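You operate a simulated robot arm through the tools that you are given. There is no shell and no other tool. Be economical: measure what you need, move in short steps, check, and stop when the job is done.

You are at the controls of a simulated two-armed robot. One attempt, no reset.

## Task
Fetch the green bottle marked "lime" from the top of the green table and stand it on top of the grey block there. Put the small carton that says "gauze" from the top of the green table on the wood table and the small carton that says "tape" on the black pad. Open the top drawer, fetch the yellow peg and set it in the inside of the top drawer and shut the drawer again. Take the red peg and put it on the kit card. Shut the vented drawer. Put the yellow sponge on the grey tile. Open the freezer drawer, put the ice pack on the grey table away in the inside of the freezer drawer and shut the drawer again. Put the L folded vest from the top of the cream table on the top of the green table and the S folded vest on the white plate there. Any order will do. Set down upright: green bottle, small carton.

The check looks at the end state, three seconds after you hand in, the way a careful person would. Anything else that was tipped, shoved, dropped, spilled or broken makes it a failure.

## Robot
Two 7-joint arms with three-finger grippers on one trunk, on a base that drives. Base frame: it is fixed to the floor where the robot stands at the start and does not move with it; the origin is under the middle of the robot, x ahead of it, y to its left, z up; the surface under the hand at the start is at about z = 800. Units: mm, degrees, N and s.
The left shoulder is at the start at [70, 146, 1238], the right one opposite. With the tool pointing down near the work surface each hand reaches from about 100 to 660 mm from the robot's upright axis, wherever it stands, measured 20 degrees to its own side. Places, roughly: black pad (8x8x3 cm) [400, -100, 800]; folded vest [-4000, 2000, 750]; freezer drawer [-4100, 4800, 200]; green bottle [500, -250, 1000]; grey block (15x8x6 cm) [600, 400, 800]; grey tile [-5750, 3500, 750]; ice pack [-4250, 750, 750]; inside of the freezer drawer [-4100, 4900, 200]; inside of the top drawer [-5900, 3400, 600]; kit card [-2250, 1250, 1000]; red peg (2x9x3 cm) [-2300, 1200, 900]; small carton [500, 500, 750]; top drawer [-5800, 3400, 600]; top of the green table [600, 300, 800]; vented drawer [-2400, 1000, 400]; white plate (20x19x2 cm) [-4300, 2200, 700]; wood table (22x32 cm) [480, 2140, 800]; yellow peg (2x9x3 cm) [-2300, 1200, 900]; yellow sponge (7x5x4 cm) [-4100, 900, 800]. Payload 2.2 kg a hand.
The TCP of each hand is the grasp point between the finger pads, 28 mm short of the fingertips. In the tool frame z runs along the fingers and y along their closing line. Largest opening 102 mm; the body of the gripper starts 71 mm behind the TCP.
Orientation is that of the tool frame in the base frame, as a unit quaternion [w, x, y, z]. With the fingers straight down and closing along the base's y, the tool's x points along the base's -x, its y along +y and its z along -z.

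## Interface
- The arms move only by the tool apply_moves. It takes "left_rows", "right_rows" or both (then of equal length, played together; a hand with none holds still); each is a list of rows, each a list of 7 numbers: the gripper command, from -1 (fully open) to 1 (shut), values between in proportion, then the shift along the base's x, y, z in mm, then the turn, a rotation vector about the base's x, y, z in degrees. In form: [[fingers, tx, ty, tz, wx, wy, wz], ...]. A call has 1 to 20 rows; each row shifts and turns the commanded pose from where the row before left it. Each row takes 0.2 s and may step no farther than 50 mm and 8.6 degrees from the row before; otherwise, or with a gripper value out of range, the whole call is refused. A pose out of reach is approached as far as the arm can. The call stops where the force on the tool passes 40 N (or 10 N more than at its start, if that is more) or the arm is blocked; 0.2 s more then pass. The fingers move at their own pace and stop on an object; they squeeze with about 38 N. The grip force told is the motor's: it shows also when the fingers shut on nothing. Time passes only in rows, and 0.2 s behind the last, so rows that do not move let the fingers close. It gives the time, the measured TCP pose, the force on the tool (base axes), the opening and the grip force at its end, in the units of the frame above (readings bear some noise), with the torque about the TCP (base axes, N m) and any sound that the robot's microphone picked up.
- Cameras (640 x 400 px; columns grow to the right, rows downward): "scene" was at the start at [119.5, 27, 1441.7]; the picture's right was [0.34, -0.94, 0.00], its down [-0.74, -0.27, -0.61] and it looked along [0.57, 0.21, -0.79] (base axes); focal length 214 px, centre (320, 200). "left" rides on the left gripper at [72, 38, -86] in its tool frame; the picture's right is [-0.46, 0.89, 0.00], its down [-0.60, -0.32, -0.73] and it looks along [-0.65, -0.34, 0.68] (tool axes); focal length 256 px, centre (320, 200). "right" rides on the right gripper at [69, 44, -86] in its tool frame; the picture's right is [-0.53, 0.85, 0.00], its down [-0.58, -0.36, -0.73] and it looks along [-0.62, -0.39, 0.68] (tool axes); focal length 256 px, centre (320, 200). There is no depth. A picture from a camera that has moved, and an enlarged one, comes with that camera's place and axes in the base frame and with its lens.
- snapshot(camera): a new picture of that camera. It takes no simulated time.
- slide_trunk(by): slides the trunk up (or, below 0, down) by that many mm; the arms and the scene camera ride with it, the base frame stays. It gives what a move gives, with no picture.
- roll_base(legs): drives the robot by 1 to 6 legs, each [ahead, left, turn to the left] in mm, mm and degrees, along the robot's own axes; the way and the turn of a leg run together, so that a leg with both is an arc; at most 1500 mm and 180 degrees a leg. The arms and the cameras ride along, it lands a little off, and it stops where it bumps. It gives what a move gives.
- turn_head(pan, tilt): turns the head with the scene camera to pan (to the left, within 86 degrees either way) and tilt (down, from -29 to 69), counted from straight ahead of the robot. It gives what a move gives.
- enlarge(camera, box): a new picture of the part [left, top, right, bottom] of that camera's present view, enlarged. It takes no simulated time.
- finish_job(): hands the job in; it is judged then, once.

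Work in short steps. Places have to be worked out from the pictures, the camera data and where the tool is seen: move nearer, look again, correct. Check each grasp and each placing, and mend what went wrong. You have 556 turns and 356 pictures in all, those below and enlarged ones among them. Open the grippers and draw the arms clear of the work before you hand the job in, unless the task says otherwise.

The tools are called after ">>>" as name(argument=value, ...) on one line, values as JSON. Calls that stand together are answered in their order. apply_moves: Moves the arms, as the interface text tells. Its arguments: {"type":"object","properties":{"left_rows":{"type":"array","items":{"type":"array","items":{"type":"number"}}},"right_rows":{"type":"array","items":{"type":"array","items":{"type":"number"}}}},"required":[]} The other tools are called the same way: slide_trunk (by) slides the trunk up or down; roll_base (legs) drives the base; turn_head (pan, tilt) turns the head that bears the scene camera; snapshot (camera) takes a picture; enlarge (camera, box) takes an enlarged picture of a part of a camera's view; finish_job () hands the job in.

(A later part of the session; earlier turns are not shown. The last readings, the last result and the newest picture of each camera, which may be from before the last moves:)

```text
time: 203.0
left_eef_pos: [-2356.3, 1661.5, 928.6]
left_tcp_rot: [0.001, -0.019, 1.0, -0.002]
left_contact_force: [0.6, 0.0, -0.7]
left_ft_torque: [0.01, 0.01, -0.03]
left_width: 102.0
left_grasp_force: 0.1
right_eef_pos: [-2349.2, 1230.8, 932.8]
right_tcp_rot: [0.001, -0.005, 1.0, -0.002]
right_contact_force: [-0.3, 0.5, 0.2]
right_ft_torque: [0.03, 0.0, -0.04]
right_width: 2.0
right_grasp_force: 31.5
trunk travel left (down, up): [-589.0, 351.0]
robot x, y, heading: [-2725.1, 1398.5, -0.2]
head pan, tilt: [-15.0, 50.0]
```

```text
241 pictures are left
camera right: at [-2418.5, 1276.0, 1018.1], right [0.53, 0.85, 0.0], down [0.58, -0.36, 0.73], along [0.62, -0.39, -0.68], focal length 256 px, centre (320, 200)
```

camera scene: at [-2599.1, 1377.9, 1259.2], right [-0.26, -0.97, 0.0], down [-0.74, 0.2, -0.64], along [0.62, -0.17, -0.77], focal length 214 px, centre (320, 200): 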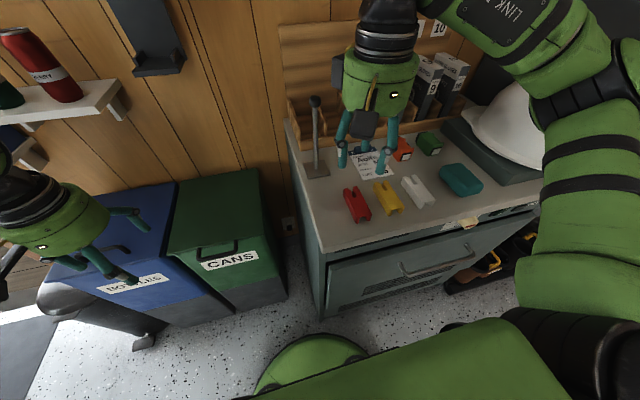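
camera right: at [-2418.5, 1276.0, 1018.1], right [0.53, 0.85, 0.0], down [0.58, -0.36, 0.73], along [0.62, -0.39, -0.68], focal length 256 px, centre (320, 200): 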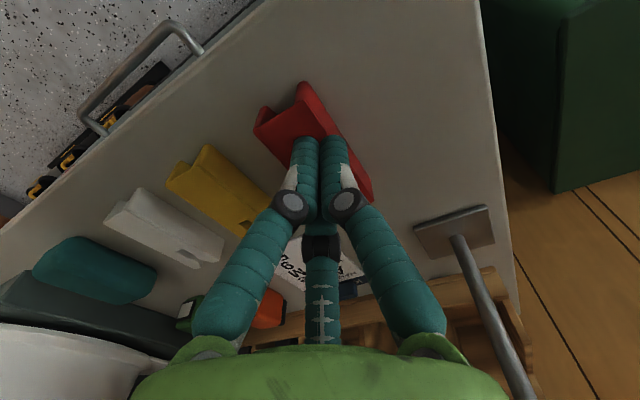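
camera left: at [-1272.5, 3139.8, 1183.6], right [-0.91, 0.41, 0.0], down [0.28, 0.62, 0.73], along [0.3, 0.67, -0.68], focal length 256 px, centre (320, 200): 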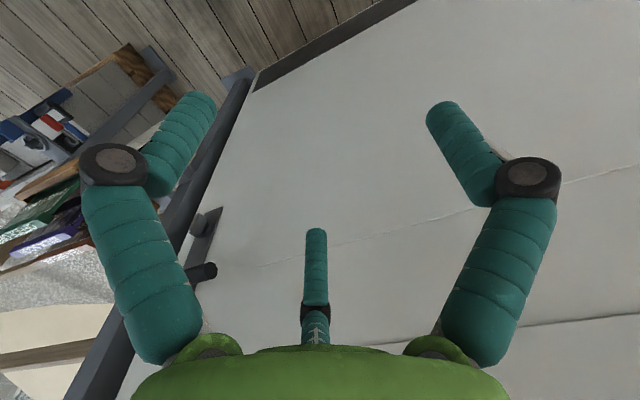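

Fingers closed on nothing: the peg lies lower than assumed. Reopen, lower in small steps, watching force.

>>> apply_moves(right_rows=[[-0.1, 0, 0, 8, 0, 0, 0], [-0.1, 0, 0, 0, 0, 0, 0], [-0.1, 0, 0, 0, 0, 0, 0]])

>>> snapshot(camera="right")

```text
time: 203.8
left_eef_pos: [-2356.4, 1662.0, 927.4]
left_tcp_rot: [0.001, -0.019, 1.0, -0.003]
left_contact_force: [-0.1, -0.9, -0.4]
left_ft_torque: [0.01, -0.02, 0.04]
left_width: 102.3
left_grasp_force: 0.0
right_eef_pos: [-2348.6, 1231.1, 940.7]
right_tcp_rot: [0.0, -0.005, 1.0, -0.002]
right_contact_force: [-0.6, 0.2, -0.4]
right_ft_torque: [0.0, -0.01, 0.03]
right_width: 55.9
right_grasp_force: 0.1
trunk travel left (down, up): [-589.0, 351.0]
robot x, y, heading: [-2724.5, 1396.7, -0.1]
head pan, tilt: [-15.0, 50.0]
```

```text
240 pictures are left
camera right: at [-2418.2, 1276.3, 1025.8], right [0.53, 0.85, 0.0], down [0.58, -0.36, 0.73], along [0.62, -0.39, -0.68], focal length 256 px, centre (320, 200)
```

right: 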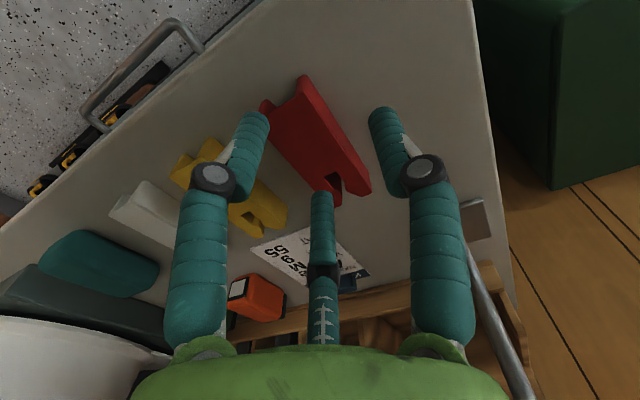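

Geometry now gives the peg top at z ≈ 906. Lower to TCP ≈ 911 and close.

>>> apply_moves(right_rows=[[-0.1, 0, 0, -12, 0, 0, 0], [-0.1, 0, 0, -10, 0, 0, 0], [-0.1, 0, 0, -7, 0, 0, 0], [-0.1, 0, 0, 0, 0, 0, 0]])

```text
time: 204.5
left_eef_pos: [-2359.7, 1662.1, 929.2]
left_tcp_rot: [0.002, -0.019, 1.0, -0.004]
left_contact_force: [-0.8, 1.0, -0.7]
left_ft_torque: [-0.02, 0.01, 0.01]
left_width: 102.2
left_grasp_force: 0.1
right_eef_pos: [-2350.0, 1230.1, 925.5]
right_tcp_rot: [0.012, -0.003, 1.0, -0.002]
right_contact_force: [-8.7, -0.3, 23.6]
right_ft_torque: [-0.61, 0.18, -0.2]
right_width: 67.9
right_grasp_force: 7.2
trunk travel left (down, up): [-589.0, 351.0]
robot x, y, heading: [-2724.3, 1399.4, -0.2]
head pan, tilt: [-15.0, 50.0]
stopped in row 3 (right hand): the force on the tool passed its limit at 43 N (the readings are from after the stop); the commanded pose is now the measured one
```

The third finger landed on the peg's edge; with three fingers I need a full opening. Rise, open fully, and re-descend.

>>> apply_moves(right_rows=[[-0.1, 0, 0, 20, 0, 0, 0], [-1, 0, 0, 5, 0, 0, 0], [-1, 0, 0, 0, 0, 0, 0], [-1, 0, 0, 0, 0, 0, 0]])

>>> snapshot(camera="right")

```text
time: 205.5
left_eef_pos: [-2357.1, 1661.6, 927.4]
left_tcp_rot: [0.001, -0.018, 1.0, -0.003]
left_contact_force: [-0.9, 0.3, -0.1]
left_ft_torque: [0.02, -0.03, -0.01]
left_width: 102.0
left_grasp_force: 0.0
right_eef_pos: [-2347.3, 1229.8, 944.2]
right_tcp_rot: [0.008, -0.002, 1.0, -0.002]
right_contact_force: [0.0, 0.2, -0.4]
right_ft_torque: [0.03, -0.01, 0.01]
right_width: 102.1
right_grasp_force: 0.1
trunk travel left (down, up): [-589.0, 351.0]
robot x, y, heading: [-2724.4, 1398.5, 0.0]
head pan, tilt: [-15.0, 50.0]
```

```text
239 pictures are left
camera right: at [-2418.3, 1275.6, 1029.2], right [0.53, 0.85, 0.01], down [0.57, -0.36, 0.74], along [0.63, -0.39, -0.67], focal length 256 px, centre (320, 200)
```

right: 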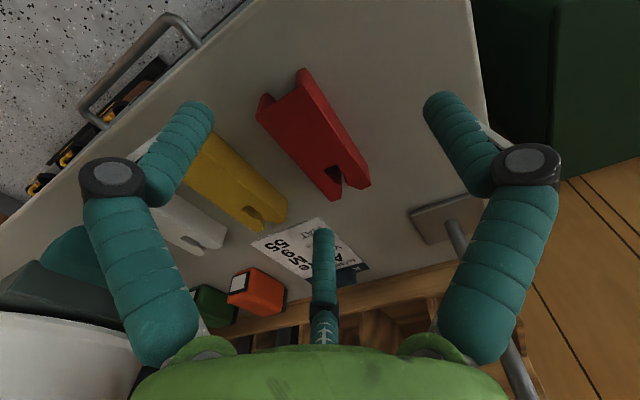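

Now clear. Lower to ≈ 914.

>>> apply_moves(right_rows=[[-1, -1, -1, -12, 0, 0, 0], [-1, 0, 0, -10, 0, 0, 0], [-1, 0, 0, -8, 0, 0, 0], [-1, 0, 0, 0, 0, 0, 0]])

>>> snapshot(camera="right")

```text
time: 206.5
left_eef_pos: [-2356.1, 1661.2, 928.6]
left_tcp_rot: [0.0, -0.019, 1.0, -0.003]
left_contact_force: [-0.1, 0.5, -0.3]
left_ft_torque: [0.0, -0.01, 0.0]
left_width: 102.1
left_grasp_force: 0.1
right_eef_pos: [-2348.3, 1229.8, 915.7]
right_tcp_rot: [0.009, -0.003, 1.0, -0.002]
right_contact_force: [-0.3, 0.0, 1.0]
right_ft_torque: [-0.01, -0.01, 0.02]
right_width: 102.1
right_grasp_force: 0.1
trunk travel left (down, up): [-589.0, 351.0]
robot x, y, heading: [-2721.6, 1395.5, -0.1]
head pan, tilt: [-15.0, 50.0]
```

```text
238 pictures are left
camera right: at [-2420.2, 1275.4, 999.8], right [0.53, 0.85, 0.01], down [0.57, -0.36, 0.74], along [0.63, -0.39, -0.67], focal length 256 px, centre (320, 200)
```

right: 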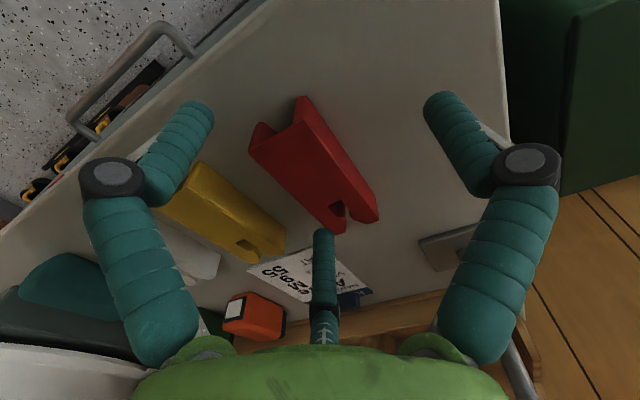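

Close now.

>>> apply_moves(right_rows=[[1, 0, 0, 0, 0, 0, 0], [1, 0, 0, 0, 0, 0, 0], [1, 0, 0, 0, 0, 0, 0], [1, 0, 0, 0, 0, 0, 0]])

>>> snapshot(camera="right")

```text
time: 206.9
left_eef_pos: [-2361.7, 1660.8, 931.4]
left_tcp_rot: [0.005, -0.018, 1.0, -0.003]
left_contact_force: [-0.7, 0.1, 0.4]
left_ft_torque: [0.03, -0.1, -0.02]
left_width: 101.9
left_grasp_force: 0.1
right_eef_pos: [-2347.9, 1231.0, 928.5]
right_tcp_rot: [0.032, 0.003, 0.999, 0.002]
right_contact_force: [2.1, 4.0, 12.7]
right_ft_torque: [0.13, 0.0, 0.25]
right_width: 14.8
right_grasp_force: 34.5
trunk travel left (down, up): [-589.0, 351.0]
robot x, y, heading: [-2722.5, 1398.8, -0.3]
head pan, tilt: [-15.0, 50.0]
stopped in row 1 (right hand): the force on the tool passed its limit at 52 N (the readings are from after the stop); the commanded pose is now the measured one
```

```text
237 pictures are left
camera right: at [-2422.8, 1275.3, 1009.7], right [0.54, 0.84, 0.04], down [0.53, -0.37, 0.76], along [0.66, -0.39, -0.64], focal length 256 px, centre (320, 200)
```

right: 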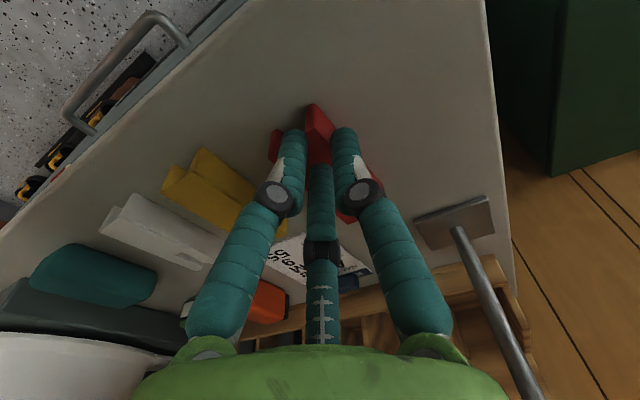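

Something 15 mm wide is between the fingers though the hand was pushed up. Hold and lift a little to see if the peg comes along.

>>> apply_moves(right_rows=[[1, 0, 0, 0, 0, 0, 0], [1, 0, 0, 0, 0, 0, 0], [1, 0, 0, 15, 0, 0, 0], [1, 0, 0, 15, 0, 0, 0], [1, 0, 0, 0, 0, 0, 0]])

>>> snapshot(camera="right")

>>> enlarge(camera="scene", box=[280, 100, 440, 240])

```text
time: 207.2
left_eef_pos: [-2358.5, 1660.9, 929.2]
left_tcp_rot: [0.003, -0.018, 1.0, -0.002]
left_contact_force: [1.0, 0.7, 0.0]
left_ft_torque: [0.0, -0.01, 0.01]
left_width: 102.2
left_grasp_force: 0.1
right_eef_pos: [-2344.8, 1229.2, 927.2]
right_tcp_rot: [0.027, 0.002, 1.0, 0.002]
right_contact_force: [-7.3, 0.7, 22.0]
right_ft_torque: [0.22, 0.21, 0.06]
right_width: 5.8
right_grasp_force: 31.7
trunk travel left (down, up): [-589.0, 351.0]
robot x, y, heading: [-2726.3, 1399.4, -0.4]
head pan, tilt: [-15.0, 50.0]
stopped in row 1 (right hand): the force on the tool passed its limit at 45 N (the readings are from after the stop); the commanded pose is now the measured one
```

```text
236 pictures are left
camera right: at [-2419.2, 1274.1, 1008.7], right [0.54, 0.84, 0.03], down [0.54, -0.37, 0.76], along [0.65, -0.39, -0.65], focal length 256 px, centre (320, 200)
```

right: 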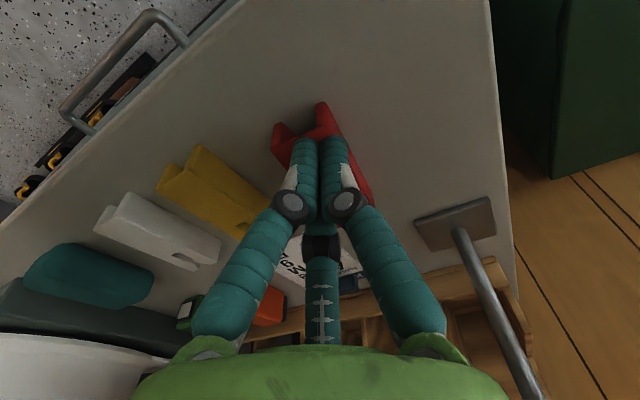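

```text
2.86 times, centred on (360, 170) of scene
camera zoom: at [-2601.2, 1378.6, 1259.4], right [-0.26, -0.97, 0.0], down [-0.74, 0.2, -0.64], along [0.62, -0.17, -0.76], focal length 613 px, centre (206, 286)
```

zoom: 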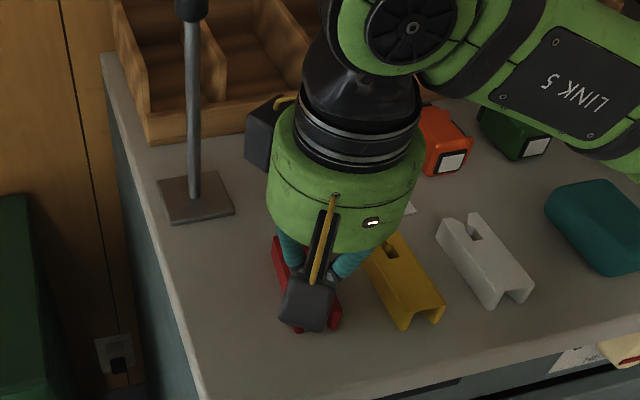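

It slipped off the top: grip was too shallow. Rise, reopen, and go deeper, probing for the bench surface.

>>> apply_moves(right_rows=[[1, 0, 0, 15, 0, 0, 0], [-1, 0, 0, 15, -3, 0, 0], [-1, 0, 0, 0, 0, 0, 0], [-1, 0, 0, 0, 0, 0, 0]])

>>> snapshot(camera="right")

```text
time: 208.2
left_eef_pos: [-2356.9, 1662.1, 929.0]
left_tcp_rot: [0.001, -0.018, 1.0, -0.003]
left_contact_force: [-0.8, -0.1, -0.3]
left_ft_torque: [-0.02, -0.04, 0.01]
left_width: 102.1
left_grasp_force: 0.1
right_eef_pos: [-2343.2, 1228.6, 954.3]
right_tcp_rot: [0.024, 0.0, 0.999, -0.026]
right_contact_force: [0.4, -0.3, -0.1]
right_ft_torque: [-0.02, -0.01, -0.01]
right_width: 102.0
right_grasp_force: 0.1
trunk travel left (down, up): [-589.0, 351.0]
robot x, y, heading: [-2722.6, 1394.5, -0.2]
head pan, tilt: [-15.0, 50.0]
```

```text
234 pictures are left
camera right: at [-2417.0, 1278.8, 1033.9], right [0.54, 0.84, -0.02], down [0.54, -0.33, 0.78], along [0.65, -0.43, -0.63], focal length 256 px, centre (320, 200)
```

right: 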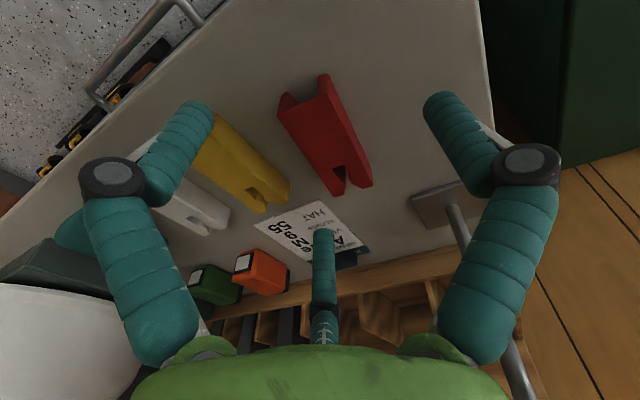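

Level the hand again and look.

>>> apply_moves(right_rows=[[-1, -3, 2, 0, 3, 2.8, 0], [-1, 0, 0, 0, 0, 0, 0]])

>>> snapshot(camera="right")

>>> enlarge(camera="scene", box=[280, 100, 440, 240])

```text
time: 208.8
left_eef_pos: [-2357.0, 1661.1, 928.2]
left_tcp_rot: [0.001, -0.019, 1.0, -0.003]
left_contact_force: [0.6, -0.1, 0.3]
left_ft_torque: [0.0, -0.02, -0.03]
left_width: 102.0
left_grasp_force: 0.0
right_eef_pos: [-2348.2, 1230.9, 953.5]
right_tcp_rot: [0.0, 0.001, 1.0, 0.001]
right_contact_force: [0.6, -0.1, -0.4]
right_ft_torque: [-0.04, -0.02, 0.01]
right_width: 101.9
right_grasp_force: 0.0
trunk travel left (down, up): [-589.0, 351.0]
robot x, y, heading: [-2723.9, 1394.8, -0.1]
head pan, tilt: [-15.0, 50.0]
```

```text
233 pictures are left
camera right: at [-2416.2, 1276.3, 1040.1], right [0.54, 0.84, 0.0], down [0.58, -0.37, 0.73], along [0.62, -0.39, -0.68], focal length 256 px, centre (320, 200)
```

right: 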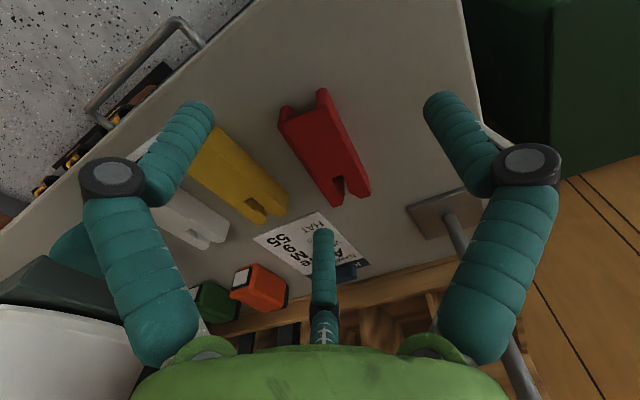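

```text
2.86 times, centred on (360, 170) of scene
camera zoom: at [-2599.0, 1378.8, 1259.2], right [-0.26, -0.97, 0.0], down [-0.74, 0.2, -0.64], along [0.62, -0.17, -0.77], focal length 613 px, centre (206, 286)
```

zoom: 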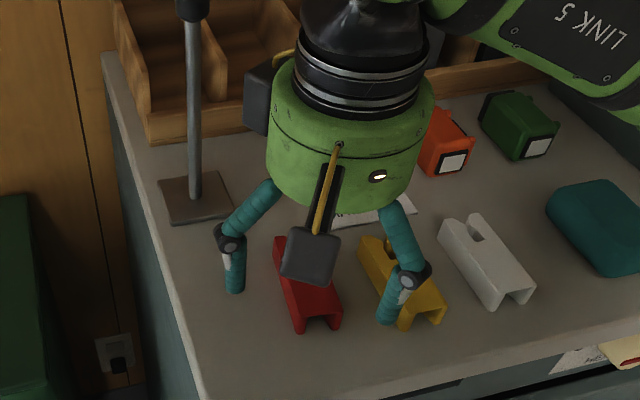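

Peg now from (−2365, 1232) to (−2274, 1219), top at z ≈ 900. Re-centre with yaw −8° and go down to ≈ 903 in steps.

>>> apply_moves(right_rows=[[-1, 14, -2, 0, 0, 0, -8], [-1, 14, -2, 0, 0, 0, 0], [-1, 0, 0, -20, 0, 0, 0], [-1, 0, 0, -14, 0, 0, 0], [-1, 0, 0, -8, 0, 0, 0], [-1, 0, 0, -5, 0, 0, 0], [-1, 0, 0, 0, 0, 0, 0]])

>>> snapshot(camera="right")

```text
time: 210.4
left_eef_pos: [-2356.8, 1660.4, 928.1]
left_tcp_rot: [0.001, -0.019, 1.0, -0.003]
left_contact_force: [0.0, -0.2, 0.3]
left_ft_torque: [-0.01, 0.06, -0.02]
left_width: 101.8
left_grasp_force: 0.1
right_eef_pos: [-2319.9, 1227.6, 907.9]
right_tcp_rot: [0.0, 0.071, 0.997, -0.001]
right_contact_force: [0.4, -0.3, -0.5]
right_ft_torque: [-0.02, 0.0, -0.01]
right_width: 102.0
right_grasp_force: 0.0
trunk travel left (down, up): [-589.0, 351.0]
robot x, y, heading: [-2724.5, 1400.1, -0.1]
head pan, tilt: [-15.0, 50.0]
```

```text
231 pictures are left
camera right: at [-2381.9, 1280.4, 993.5], right [0.65, 0.76, 0.0], down [0.52, -0.44, 0.73], along [0.56, -0.47, -0.68], focal length 256 px, centre (320, 200)
```

right: 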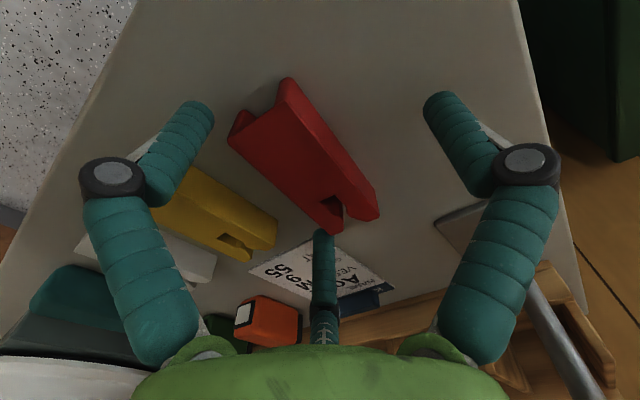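

Nudge and go down 6 more mm, then close.

>>> apply_moves(right_rows=[[-1, -5, -2, 0, 0, 0, 0], [-1, 0, 0, -4, 0, 0, 0], [-1, 0, 0, -3, 0, 0, 0], [-1, 0, 0, 0, 0, 0, 0]])

>>> apply_moves(right_rows=[[-0.5, 0, 0, 0, 0, 0, 0], [0, 0, 0, 0, 0, 0, 0], [0.4, 0, 0, 0, 0, 0, 0], [1, 0, 0, 0, 0, 0, 0], [1, 0, 0, 0, 0, 0, 0], [1, 0, 0, 0, 0, 0, 0]])

>>> snapshot(camera="right")

```text
time: 211.4
left_eef_pos: [-2356.4, 1661.6, 928.0]
left_tcp_rot: [0.001, -0.017, 1.0, -0.002]
left_contact_force: [-0.8, -0.5, 0.9]
left_ft_torque: [0.0, 0.01, 0.03]
left_width: 101.9
left_grasp_force: 0.0
right_eef_pos: [-2322.9, 1224.1, 900.0]
right_tcp_rot: [0.0, 0.07, 0.998, 0.001]
right_contact_force: [0.5, -0.6, 0.5]
right_ft_torque: [-0.01, -0.01, 0.0]
right_width: 102.1
right_grasp_force: 0.0
trunk travel left (down, up): [-589.0, 351.0]
robot x, y, heading: [-2720.6, 1395.7, 0.0]
head pan, tilt: [-15.0, 50.0]
```

```text
time: 212.1
left_eef_pos: [-2359.7, 1661.7, 930.3]
left_tcp_rot: [0.003, -0.018, 1.0, -0.003]
left_contact_force: [0.1, -0.2, -0.2]
left_ft_torque: [-0.02, 0.01, -0.02]
left_width: 101.8
left_grasp_force: 0.1
right_eef_pos: [-2330.2, 1222.8, 906.6]
right_tcp_rot: [0.002, 0.069, 0.998, -0.002]
right_contact_force: [-11.8, -6.3, 30.7]
right_ft_torque: [-0.21, 1.14, 0.22]
right_width: 42.7
right_grasp_force: 9.3
trunk travel left (down, up): [-589.0, 351.0]
robot x, y, heading: [-2724.8, 1398.3, -0.5]
head pan, tilt: [-15.0, 50.0]
stopped in row 3 (right hand): the force on the tool passed its limit at 57 N (the readings are from after the stop); the commanded pose is now the measured one
```

```text
230 pictures are left
camera right: at [-2392.7, 1277.0, 992.7], right [0.65, 0.76, 0.0], down [0.52, -0.44, 0.73], along [0.56, -0.47, -0.68], focal length 256 px, centre (320, 200)
```

right: 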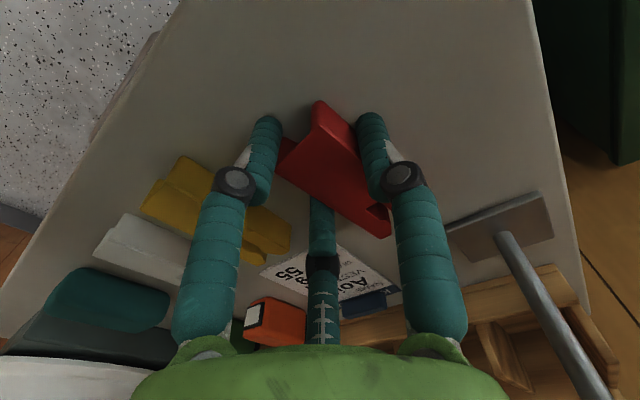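

The tips press on the bench while closing. Raise 6 mm and continue closing.

>>> apply_moves(right_rows=[[0.2, 3, 0, 4, 0, 0, 0], [0.2, 3, 0, 3, 0, 0, 0], [0.4, 0, 0, 0, 0, 0, 0], [0.6, 0, 0, 0, 0, 0, 0], [1, 0, 0, 0, 0, 0, 0], [1, 0, 0, 0, 0, 0, 0]])

>>> snapshot(camera="right")

```text
time: 213.5
left_eef_pos: [-2357.4, 1661.0, 927.9]
left_tcp_rot: [0.001, -0.018, 1.0, -0.003]
left_contact_force: [-0.7, 0.4, 0.6]
left_ft_torque: [0.0, 0.0, -0.04]
left_width: 102.0
left_grasp_force: 0.1
right_eef_pos: [-2319.0, 1222.5, 909.8]
right_tcp_rot: [-0.002, 0.07, 0.998, -0.002]
right_contact_force: [0.5, 0.3, 0.6]
right_ft_torque: [-0.01, 0.06, 0.0]
right_width: 32.8
right_grasp_force: 37.8
trunk travel left (down, up): [-589.0, 351.0]
robot x, y, heading: [-2724.0, 1397.5, -0.2]
head pan, tilt: [-15.0, 50.0]
```

```text
229 pictures are left
camera right: at [-2382.4, 1276.4, 995.7], right [0.65, 0.76, 0.0], down [0.52, -0.44, 0.73], along [0.56, -0.47, -0.68], focal length 256 px, centre (320, 200)
```

right: 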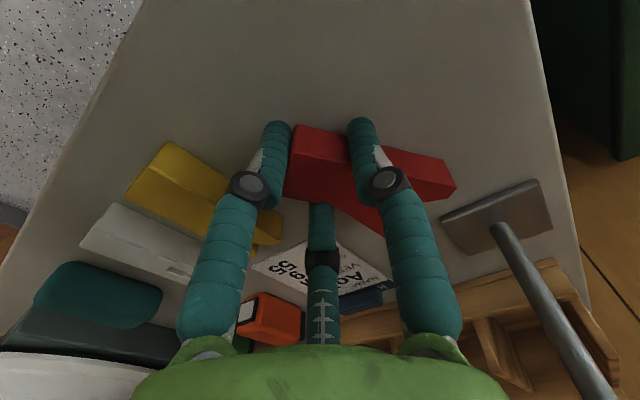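

Firm grip now (33 mm, 38 N), though the peg turned. Lift and inspect.

>>> apply_moves(right_rows=[[1, 0, 0, 10, 0, 0, 0], [1, 0, 0, 25, 0, 0, 0], [1, 0, 0, 35, 0, 0, 0], [1, 0, 0, 0, 0, 0, 0]])

>>> snapshot(camera="right")

>>> enlarge(camera="scene", box=[280, 90, 440, 230])

```text
time: 214.5
left_eef_pos: [-2356.2, 1660.9, 927.6]
left_tcp_rot: [0.0, -0.018, 1.0, -0.002]
left_contact_force: [0.2, -0.7, 0.6]
left_ft_torque: [0.03, -0.02, 0.01]
left_width: 102.0
left_grasp_force: 0.0
right_eef_pos: [-2319.9, 1225.1, 981.2]
right_tcp_rot: [-0.002, 0.069, 0.998, -0.001]
right_contact_force: [-0.2, 0.2, 0.2]
right_ft_torque: [0.03, -0.02, -0.04]
right_width: 32.7
right_grasp_force: 37.8
trunk travel left (down, up): [-589.0, 351.0]
robot x, y, heading: [-2720.8, 1395.1, -0.3]
head pan, tilt: [-15.0, 50.0]
```

```text
228 pictures are left
camera right: at [-2381.6, 1278.5, 1067.1], right [0.65, 0.76, 0.0], down [0.52, -0.44, 0.73], along [0.56, -0.47, -0.68], focal length 256 px, centre (320, 200)
```

right: 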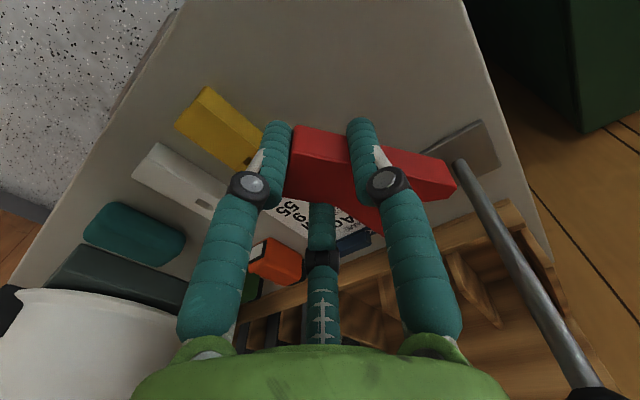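

```text
2.86 times, centred on (360, 160) of scene
camera zoom: at [-2598.6, 1377.8, 1259.1], right [-0.26, -0.97, 0.0], down [-0.74, 0.2, -0.64], along [0.62, -0.17, -0.77], focal length 613 px, centre (206, 314)
```

zoom: 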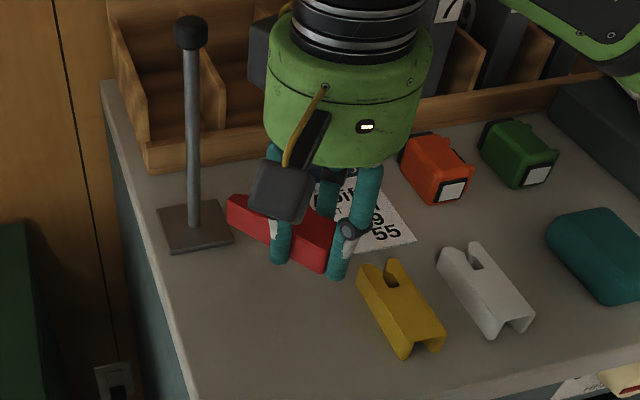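

Peg is held at its end, axis ≈ 45–50° off x, centre ≈ 26 mm from the TCP. Lift, move away from the lever and rotate −47° so it lies along the card.

>>> apply_moves(right_rows=[[1, 0, -25, 20, 0, 0, 0], [1, 0, -25, 10, 0, 0, 0], [1, 0, -10, 0, 0, 0, -8], [1, 0, -10, 0, 0, 0, -8], [1, 0, -10, 0, 0, 0, -8], [1, 10, -8, 0, 0, 0, -8], [1, 10, 0, 0, 0, 0, -8], [1, 10, 0, 0, 0, 0, -7], [1, 0, 0, 0, 0, 0, 0]])

>>> snapshot(camera="right")

>>> enlarge(camera="scene", box=[290, 60, 450, 200])

```text
time: 216.5
left_eef_pos: [-2357.3, 1659.9, 927.8]
left_tcp_rot: [0.001, -0.017, 1.0, -0.003]
left_contact_force: [-0.2, -0.1, -0.1]
left_ft_torque: [0.0, -0.01, 0.0]
left_width: 102.0
left_grasp_force: 0.1
right_eef_pos: [-2290.7, 1134.7, 1009.6]
right_tcp_rot: [-0.001, 0.463, 0.886, -0.001]
right_contact_force: [-1.3, -0.3, -0.1]
right_ft_torque: [0.0, 0.01, -0.02]
right_width: 32.3
right_grasp_force: 38.1
trunk travel left (down, up): [-589.0, 351.0]
robot x, y, heading: [-2724.6, 1394.4, -0.3]
head pan, tilt: [-15.0, 50.0]
```

```text
226 pictures are left
camera right: at [-2294.5, 1217.0, 1096.4], right [1.0, 0.04, 0.0], down [0.03, -0.68, 0.73], along [0.03, -0.73, -0.68], focal length 256 px, centre (320, 200)
```

right: 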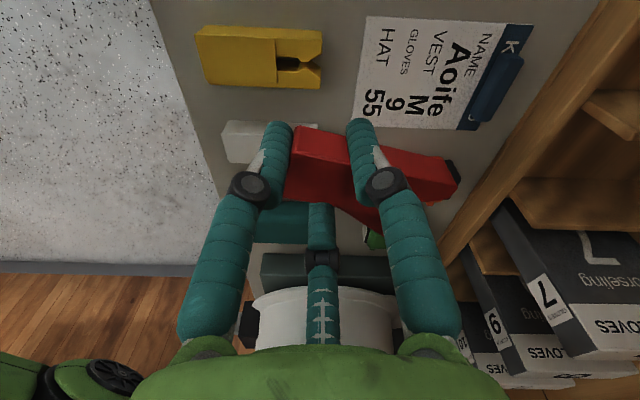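

```text
2.86 times, centred on (370, 130) of scene
camera zoom: at [-2599.2, 1378.2, 1259.2], right [-0.26, -0.97, 0.0], down [-0.74, 0.2, -0.64], along [0.62, -0.17, -0.77], focal length 613 px, centre (177, 400)
```

zoom: 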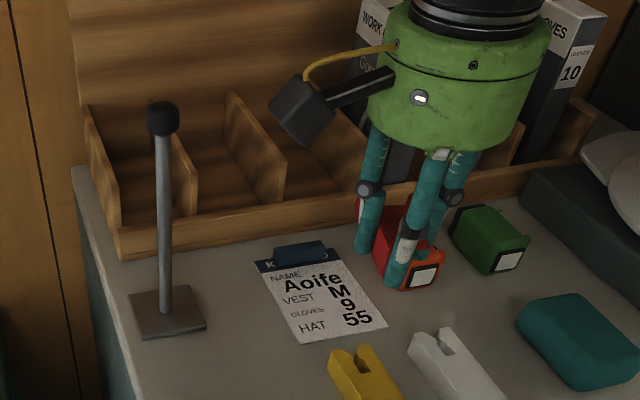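

Peg now lies along x. Move so that its centre is over the card paper and lower close to it.

>>> apply_moves(right_rows=[[1, 27, 2, 0, 0, 0, 0], [1, 28, 1, 0, 0, 0, 0], [1, 0, 0, -30, 0, 0, 0], [1, 0, 0, -30, 0, 0, 0], [1, 0, 0, -20, 0, 0, 0], [1, 0, 0, 0, 0, 0, 0]])

>>> snapshot(camera="right")

>>> enlarge(camera="scene", box=[290, 60, 450, 200])

```text
time: 217.9
left_eef_pos: [-2355.4, 1660.3, 928.7]
left_tcp_rot: [0.001, -0.018, 1.0, -0.003]
left_contact_force: [-0.5, -0.3, 0.9]
left_ft_torque: [-0.03, 0.01, -0.02]
left_width: 101.9
left_grasp_force: 0.1
right_eef_pos: [-2234.6, 1137.8, 931.9]
right_tcp_rot: [-0.001, 0.461, 0.887, 0.0]
right_contact_force: [-1.3, -0.6, 0.7]
right_ft_torque: [0.0, 0.01, -0.03]
right_width: 31.5
right_grasp_force: 38.0
trunk travel left (down, up): [-589.0, 351.0]
robot x, y, heading: [-2721.8, 1398.0, -0.2]
head pan, tilt: [-15.0, 50.0]
```

```text
224 pictures are left
camera right: at [-2238.1, 1220.4, 1018.0], right [1.0, 0.05, 0.0], down [0.03, -0.68, 0.73], along [0.03, -0.73, -0.68], focal length 256 px, centre (320, 200)
```

right: 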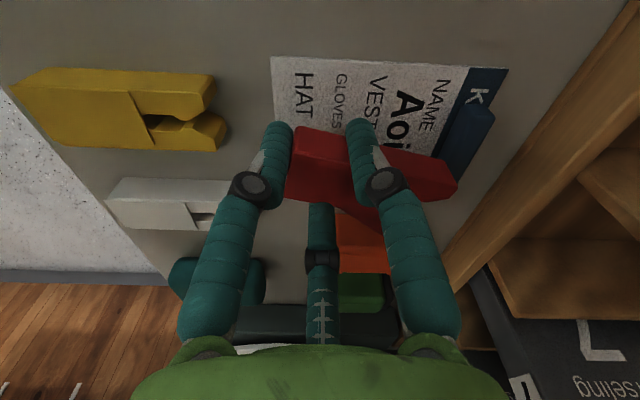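

```text
2.86 times, centred on (370, 130) of scene
camera zoom: at [-2599.2, 1378.3, 1259.2], right [-0.26, -0.97, 0.0], down [-0.74, 0.2, -0.64], along [0.62, -0.17, -0.77], focal length 613 px, centre (177, 400)
```

zoom: 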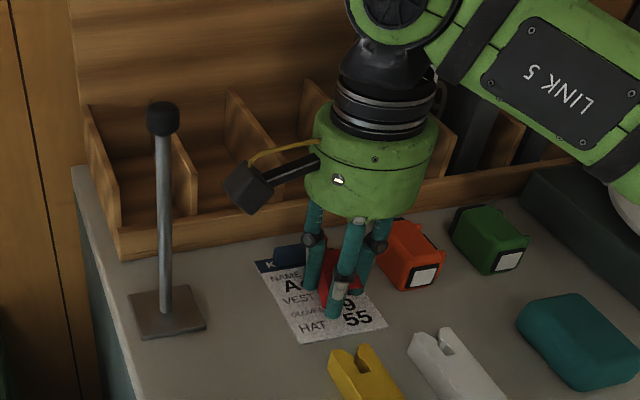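

Alignment with the card is good. Lower the last 20 mm gently.

>>> apply_moves(right_rows=[[1, -2, 1, -10, 0, 0, 0], [1, 0, 0, -6, 0, 0, 0], [1, 0, 0, -3, 0, 0, 0], [1, 0, 0, 0, 0, 0, 0]])

```text
time: 218.9
left_eef_pos: [-2356.9, 1660.2, 928.1]
left_tcp_rot: [0.001, -0.018, 1.0, -0.002]
left_contact_force: [0.1, -0.6, 0.5]
left_ft_torque: [-0.03, 0.04, 0.01]
left_width: 102.1
left_grasp_force: 0.0
right_eef_pos: [-2236.5, 1138.3, 912.1]
right_tcp_rot: [-0.001, 0.461, 0.887, 0.0]
right_contact_force: [-0.9, 0.1, 0.0]
right_ft_torque: [0.03, 0.03, 0.01]
right_width: 31.3
right_grasp_force: 38.6
trunk travel left (down, up): [-589.0, 351.0]
robot x, y, heading: [-2723.7, 1396.6, -0.2]
head pan, tilt: [-15.0, 50.0]
```

>>> apply_moves(right_rows=[[1, 0, 0, -2, 0, 0, 0], [1, 0, 0, 0, 0, 0, 0]])

>>> apply_moves(right_rows=[[1, 0, 0, -2, 0, 0, 0], [1, 0, 0, 0, 0, 0, 0]])

```text
time: 219.5
left_eef_pos: [-2357.0, 1661.8, 928.5]
left_tcp_rot: [0.001, -0.017, 1.0, -0.003]
left_contact_force: [-0.3, -0.2, -0.8]
left_ft_torque: [0.03, 0.01, 0.01]
left_width: 101.8
left_grasp_force: 0.0
right_eef_pos: [-2235.8, 1138.6, 910.2]
right_tcp_rot: [-0.001, 0.464, 0.886, 0.0]
right_contact_force: [0.4, -0.8, 6.3]
right_ft_torque: [-0.02, 0.02, 0.01]
right_width: 31.7
right_grasp_force: 37.9
trunk travel left (down, up): [-589.0, 351.0]
robot x, y, heading: [-2723.0, 1399.5, -0.3]
head pan, tilt: [-15.0, 50.0]
```

```text
time: 220.1
left_eef_pos: [-2358.7, 1661.1, 928.7]
left_tcp_rot: [0.002, -0.018, 1.0, -0.003]
left_contact_force: [-0.1, -0.3, -0.2]
left_ft_torque: [0.0, -0.01, -0.05]
left_width: 102.0
left_grasp_force: 0.1
right_eef_pos: [-2236.4, 1138.9, 911.1]
right_tcp_rot: [0.0, 0.463, 0.887, 0.001]
right_contact_force: [1.2, -2.7, 16.7]
right_ft_torque: [-0.13, 0.0, -0.04]
right_width: 31.4
right_grasp_force: 38.5
trunk travel left (down, up): [-589.0, 351.0]
robot x, y, heading: [-2723.7, 1397.0, -0.4]
head pan, tilt: [-15.0, 50.0]
```

Contact. Open only to ≈ 50 mm (the yellow peg is near one finger), then rise.

>>> apply_moves(right_rows=[[0.2, 0, 0, 1, 0, 0, 0], [0.0, 0, 0, 0, 0, 0, 0], [0.0, 0, 0, 0, 0, 0, 0], [0.0, 0, 0, 20, 0, 0, 0], [0.0, 0, 0, 40, 0, 0, 0], [0.0, 0, 0, 40, 0, 0, 0], [0.0, 0, 0, 0, 0, 0, 0]])

>>> snapshot(camera="right")

>>> enlarge(camera="scene", box=[290, 60, 450, 200])

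```text
time: 221.7
left_eef_pos: [-2357.1, 1659.9, 928.7]
left_tcp_rot: [0.0, -0.017, 1.0, -0.002]
left_contact_force: [-0.3, -0.4, -0.9]
left_ft_torque: [-0.01, 0.03, 0.0]
left_width: 101.6
left_grasp_force: 0.0
right_eef_pos: [-2234.8, 1139.1, 1005.8]
right_tcp_rot: [-0.003, 0.462, 0.887, 0.0]
right_contact_force: [0.3, -0.1, -0.4]
right_ft_torque: [0.0, -0.02, 0.0]
right_width: 50.9
right_grasp_force: 0.0
trunk travel left (down, up): [-589.0, 351.0]
robot x, y, heading: [-2722.5, 1397.4, -0.3]
head pan, tilt: [-15.0, 50.0]
```

```text
222 pictures are left
camera right: at [-2239.0, 1221.8, 1092.9], right [1.0, 0.05, 0.0], down [0.04, -0.68, 0.73], along [0.03, -0.73, -0.68], focal length 256 px, centre (320, 200)
```

right: 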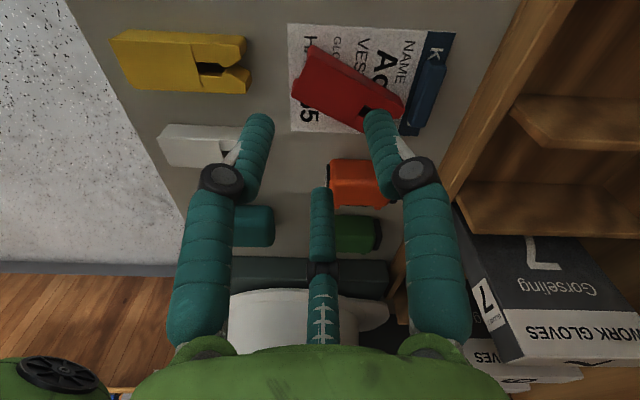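

```text
2.86 times, centred on (370, 130) of scene
camera zoom: at [-2598.6, 1377.8, 1259.1], right [-0.26, -0.97, 0.0], down [-0.74, 0.2, -0.64], along [0.62, -0.17, -0.77], focal length 613 px, centre (177, 400)
```

zoom: 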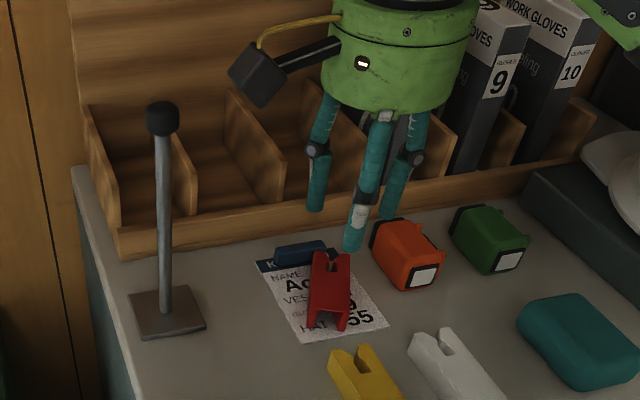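

Red peg lies on the kit card. Now the yellow peg at ≈ (−2337, 1149), along x: turn yaw back to 0 and hover over it fully open.

>>> apply_moves(right_rows=[[0, -15, 1, 0, 0, 0, 8], [0, -15, 1, 0, 0, 0, 8], [0, -15, 1, 0, 0, 0, 8], [0, -15, 1, 0, 0, 0, 8], [-1, -15, 1, 0, 0, 0, 8], [-1, -15, 1, 0, 0, 0, 8], [-1, -12, 3, 0, 0, 0, 7.1], [-1, 0, 0, -40, 0, 0, 0], [-1, 0, 0, 0, 0, 0, 0]])

>>> snapshot(camera="right")

```text
time: 223.7
left_eef_pos: [-2356.5, 1661.3, 929.1]
left_tcp_rot: [0.0, -0.017, 1.0, -0.003]
left_contact_force: [0.1, 0.6, 0.0]
left_ft_torque: [0.04, 0.01, -0.02]
left_width: 102.1
left_grasp_force: 0.1
right_eef_pos: [-2337.9, 1147.8, 968.0]
right_tcp_rot: [-0.001, -0.001, 1.0, -0.001]
right_contact_force: [-0.2, -0.6, -0.2]
right_ft_torque: [-0.02, 0.01, 0.0]
right_width: 101.8
right_grasp_force: 0.1
trunk travel left (down, up): [-589.0, 351.0]
robot x, y, heading: [-2719.5, 1395.6, -0.2]
head pan, tilt: [-15.0, 50.0]
```

```text
220 pictures are left
camera right: at [-2408.5, 1193.4, 1053.6], right [0.53, 0.85, 0.0], down [0.58, -0.36, 0.73], along [0.62, -0.39, -0.68], focal length 256 px, centre (320, 200)
```

right: 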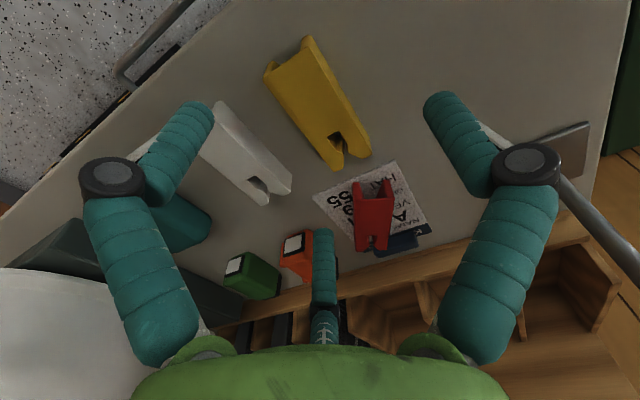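

Centred. Lower to ≈ 909 and close gradually.

>>> apply_moves(right_rows=[[-1, 0, 1, -25, 0, 0, 0], [-1, 0, 0, -20, 0, 0, 0], [-1, 0, 0, -13, 0, 0, 0], [-1, 0, 0, 0, 0, 0, 0], [-0.5, 0, 0, 0, 0, 0, 0], [0, 0, 0, 0, 0, 0, 0], [0.3, 0, 0, 0, 0, 0, 0]])

>>> snapshot(camera="right")

```text
time: 225.3
left_eef_pos: [-2357.0, 1660.6, 928.4]
left_tcp_rot: [0.001, -0.017, 1.0, -0.002]
left_contact_force: [0.4, 0.4, 0.3]
left_ft_torque: [0.01, 0.02, -0.01]
left_width: 102.2
left_grasp_force: 0.0
right_eef_pos: [-2338.4, 1147.7, 910.4]
right_tcp_rot: [-0.001, -0.001, 1.0, -0.001]
right_contact_force: [-0.2, 1.0, 1.8]
right_ft_torque: [0.07, 0.01, -0.02]
right_width: 46.5
right_grasp_force: 37.4
trunk travel left (down, up): [-589.0, 351.0]
robot x, y, heading: [-2720.9, 1399.6, -0.3]
head pan, tilt: [-15.0, 50.0]
```

```text
219 pictures are left
camera right: at [-2408.2, 1194.0, 996.7], right [0.53, 0.85, 0.0], down [0.58, -0.36, 0.73], along [0.62, -0.39, -0.68], focal length 256 px, centre (320, 200)
```

right: 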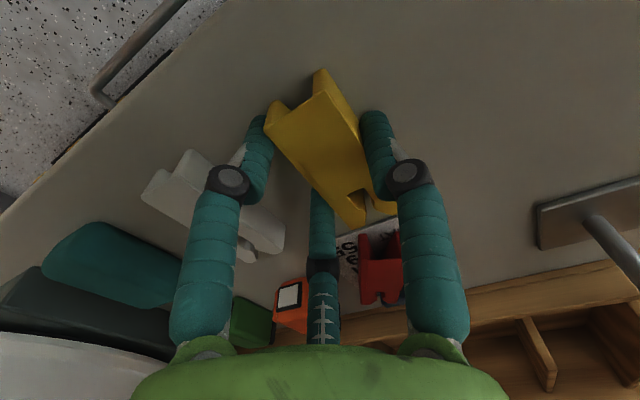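

Gripped (46 mm, 37 N) without turning much. Lift.

>>> apply_moves(right_rows=[[1, 0, 0, 0, 0, 0, 0], [1, 0, 0, 0, 0, 0, 0], [1, 0, 0, 10, 0, 0, 0], [1, 0, 0, 25, 0, 0, 0], [1, 0, 0, 40, 0, 0, 0], [1, 0, 0, 0, 0, 0, 0]])

>>> snapshot(camera="right")

>>> snapshot(camera="scene")

```text
time: 226.7
left_eef_pos: [-2357.0, 1659.8, 927.2]
left_tcp_rot: [0.0, -0.017, 1.0, -0.003]
left_contact_force: [0.2, 0.5, -0.3]
left_ft_torque: [0.02, 0.03, -0.02]
left_width: 101.7
left_grasp_force: 0.1
right_eef_pos: [-2338.9, 1151.7, 982.5]
right_tcp_rot: [-0.002, 0.0, 1.0, -0.001]
right_contact_force: [0.7, -0.1, -0.1]
right_ft_torque: [0.02, 0.02, 0.0]
right_width: 46.2
right_grasp_force: 37.8
trunk travel left (down, up): [-589.0, 351.0]
robot x, y, heading: [-2725.1, 1393.6, -0.1]
head pan, tilt: [-15.0, 50.0]
```

```text
218 pictures are left
camera right: at [-2407.7, 1197.0, 1069.0], right [0.53, 0.85, 0.0], down [0.58, -0.36, 0.73], along [0.62, -0.39, -0.68], focal length 256 px, centre (320, 200)
```

right: 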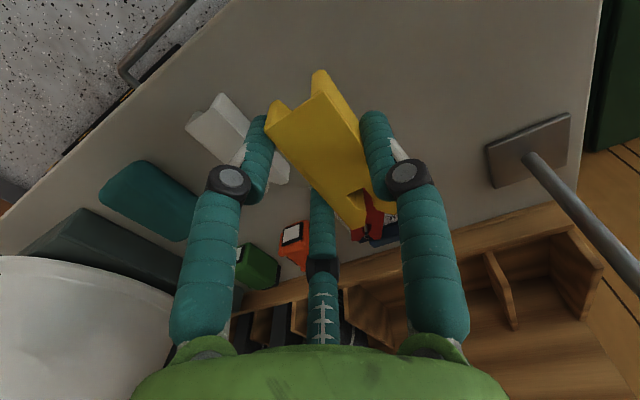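

```text
217 pictures are left
camera scene: at [-2598.7, 1377.7, 1259.1], right [-0.26, -0.97, 0.0], down [-0.74, 0.2, -0.64], along [0.62, -0.17, -0.77], focal length 214 px, centre (320, 200)
```

scene: 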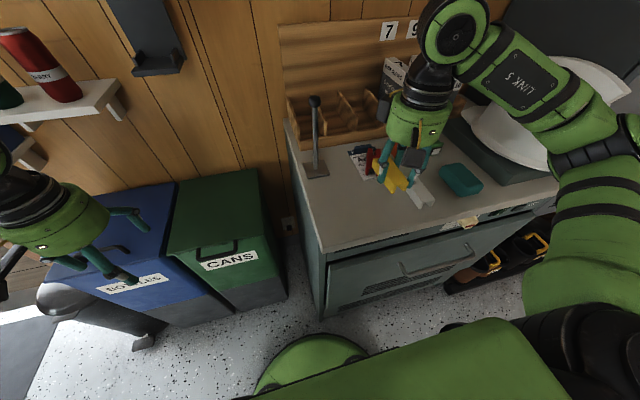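

Yellow peg held. Check the drawer's closure while here.

>>> enlarge(camera="scene", box=[300, 190, 556, 330])

>>> apply_moves(right_rows=[[1, 0, 0, 40, 0, 0, 0], [1, 0, 0, 40, 0, 0, 0], [1, -20, 0, 40, 0, 0, 0], [1, -20, 0, 40, 0, 0, 0], [1, -20, 0, 0, 0, 0, 0], [1, 0, 0, 0, 0, 0, 0]])

```text
2.50 times, centred on (428, 260) of scene
camera zoom: at [-2598.7, 1377.7, 1259.1], right [-0.26, -0.97, 0.0], down [-0.74, 0.2, -0.64], along [0.62, -0.17, -0.77], focal length 536 px, centre (50, 50)
```

zoom: 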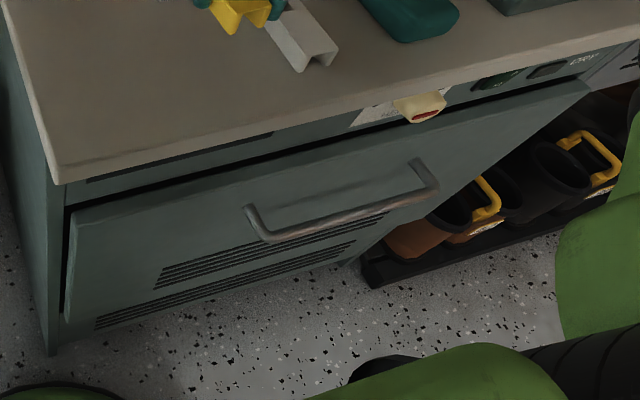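

```text
time: 228.1
left_eef_pos: [-2356.0, 1661.1, 928.8]
left_tcp_rot: [0.0, -0.018, 1.0, -0.003]
left_contact_force: [0.2, 0.9, -0.5]
left_ft_torque: [0.02, 0.02, 0.03]
left_width: 101.9
left_grasp_force: 0.1
right_eef_pos: [-2398.8, 1150.3, 1145.2]
right_tcp_rot: [-0.002, -0.001, 1.0, -0.001]
right_contact_force: [-0.7, 0.9, -0.2]
right_ft_torque: [-0.04, 0.01, 0.01]
right_width: 46.2
right_grasp_force: 37.8
trunk travel left (down, up): [-589.0, 351.0]
robot x, y, heading: [-2721.4, 1395.3, 0.0]
head pan, tilt: [-15.0, 50.0]
```

Zoom in on the drawer edge to judge whether it's fully flush.

>>> enlarge(camera="scene", box=[310, 240, 390, 330])

>>> enlarge(camera="scene", box=[460, 190, 560, 250])

```text
4.44 times, centred on (350, 285) of scene
camera zoom: at [-2598.8, 1378.4, 1259.2], right [-0.26, -0.97, 0.0], down [-0.74, 0.2, -0.64], along [0.62, -0.17, -0.77], focal length 953 px, centre (187, -178)
```

zoom: 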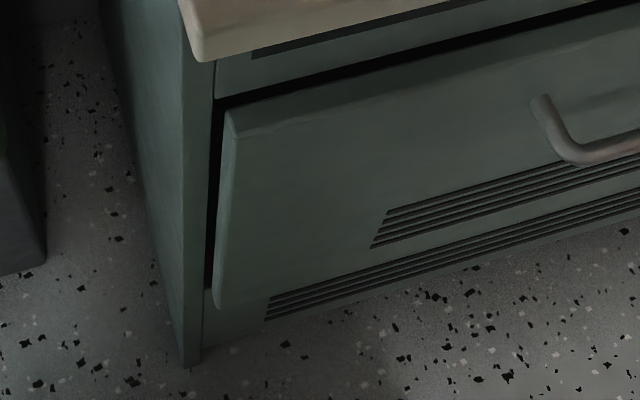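

```text
6.40 times, centred on (510, 220) of scene
camera zoom: at [-2598.8, 1378.4, 1259.2], right [-0.26, -0.97, 0.0], down [-0.74, 0.2, -0.64], along [0.62, -0.17, -0.77], focal length 1373 px, centre (-896, 72)
```

zoom: 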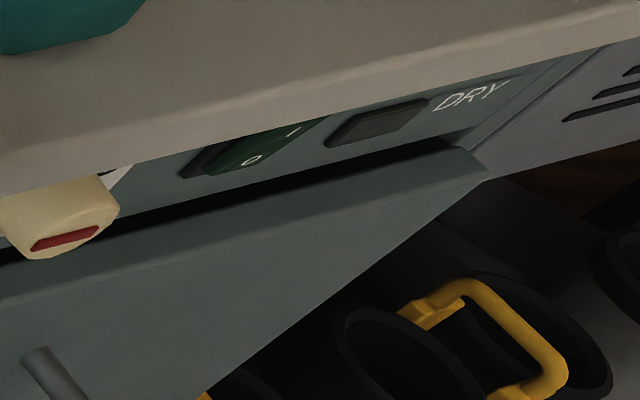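

The panel is at its mechanical end with an overlay front, so it's shut. Now back out and turn around toward the tables (−x).

>>> roll_base(legs=[[-380, 0, 0], [0, 0, -90], [0, 0, -90]])

>>> slide_trunk(by=230)

>>> turn_head(pan=0, tilt=35)

>>> snapshot(camera="scene")

```text
time: 238.2
left_eef_pos: [-3484.5, 1156.1, 928.2]
left_tcp_rot: [-0.003, 1.0, -0.011, 0.0]
left_contact_force: [-0.5, -0.1, 0.3]
left_ft_torque: [0.0, 0.0, -0.02]
left_width: 102.0
left_grasp_force: 0.0
right_eef_pos: [-3415.4, 1662.4, 1146.2]
right_tcp_rot: [0.0, 1.0, -0.026, 0.001]
right_contact_force: [0.8, -0.4, -0.6]
right_ft_torque: [0.02, -0.01, 0.0]
right_width: 45.1
right_grasp_force: 38.1
trunk travel left (down, up): [-589.0, 351.0]
robot x, y, heading: [-3105.2, 1397.7, 176.8]
head pan, tilt: [-15.0, 50.0]
```

```text
time: 240.7
left_eef_pos: [-3484.2, 1154.9, 1159.6]
left_tcp_rot: [-0.002, 1.0, -0.009, 0.0]
left_contact_force: [0.7, 0.0, 0.6]
left_ft_torque: [0.02, 0.0, -0.01]
left_width: 102.2
left_grasp_force: 0.1
right_eef_pos: [-3414.5, 1662.1, 1375.9]
right_tcp_rot: [-0.001, 1.0, -0.027, 0.001]
right_contact_force: [0.2, -0.2, -0.6]
right_ft_torque: [0.02, -0.01, 0.02]
right_width: 44.5
right_grasp_force: 37.6
trunk travel left (down, up): [-819.0, 121.0]
robot x, y, heading: [-3107.9, 1396.4, 176.7]
head pan, tilt: [-15.0, 50.0]
```

```text
time: 241.4
left_eef_pos: [-3484.4, 1156.3, 1158.3]
left_tcp_rot: [-0.002, 1.0, -0.009, 0.0]
left_contact_force: [0.9, 0.3, 0.3]
left_ft_torque: [0.0, 0.0, 0.03]
left_width: 101.8
left_grasp_force: 0.0
right_eef_pos: [-3416.2, 1662.4, 1376.0]
right_tcp_rot: [-0.001, 1.0, -0.027, 0.001]
right_contact_force: [0.2, 0.1, -0.7]
right_ft_torque: [0.0, -0.02, 0.01]
right_width: 44.5
right_grasp_force: 37.7
trunk travel left (down, up): [-819.0, 121.0]
robot x, y, heading: [-3101.6, 1394.3, 176.8]
head pan, tilt: [0.0, 35.0]
```

```text
213 pictures are left
camera scene: at [-3243.2, 1407.9, 1510.9], right [0.06, 1.0, 0.0], down [0.57, -0.03, -0.82], along [-0.82, 0.05, -0.57], focal length 214 px, centre (320, 200)
```

scene: 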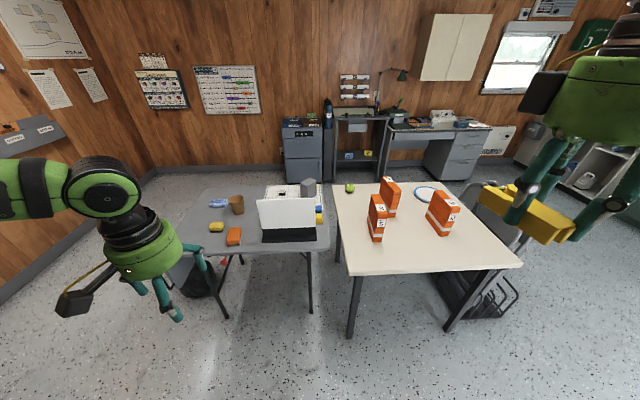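

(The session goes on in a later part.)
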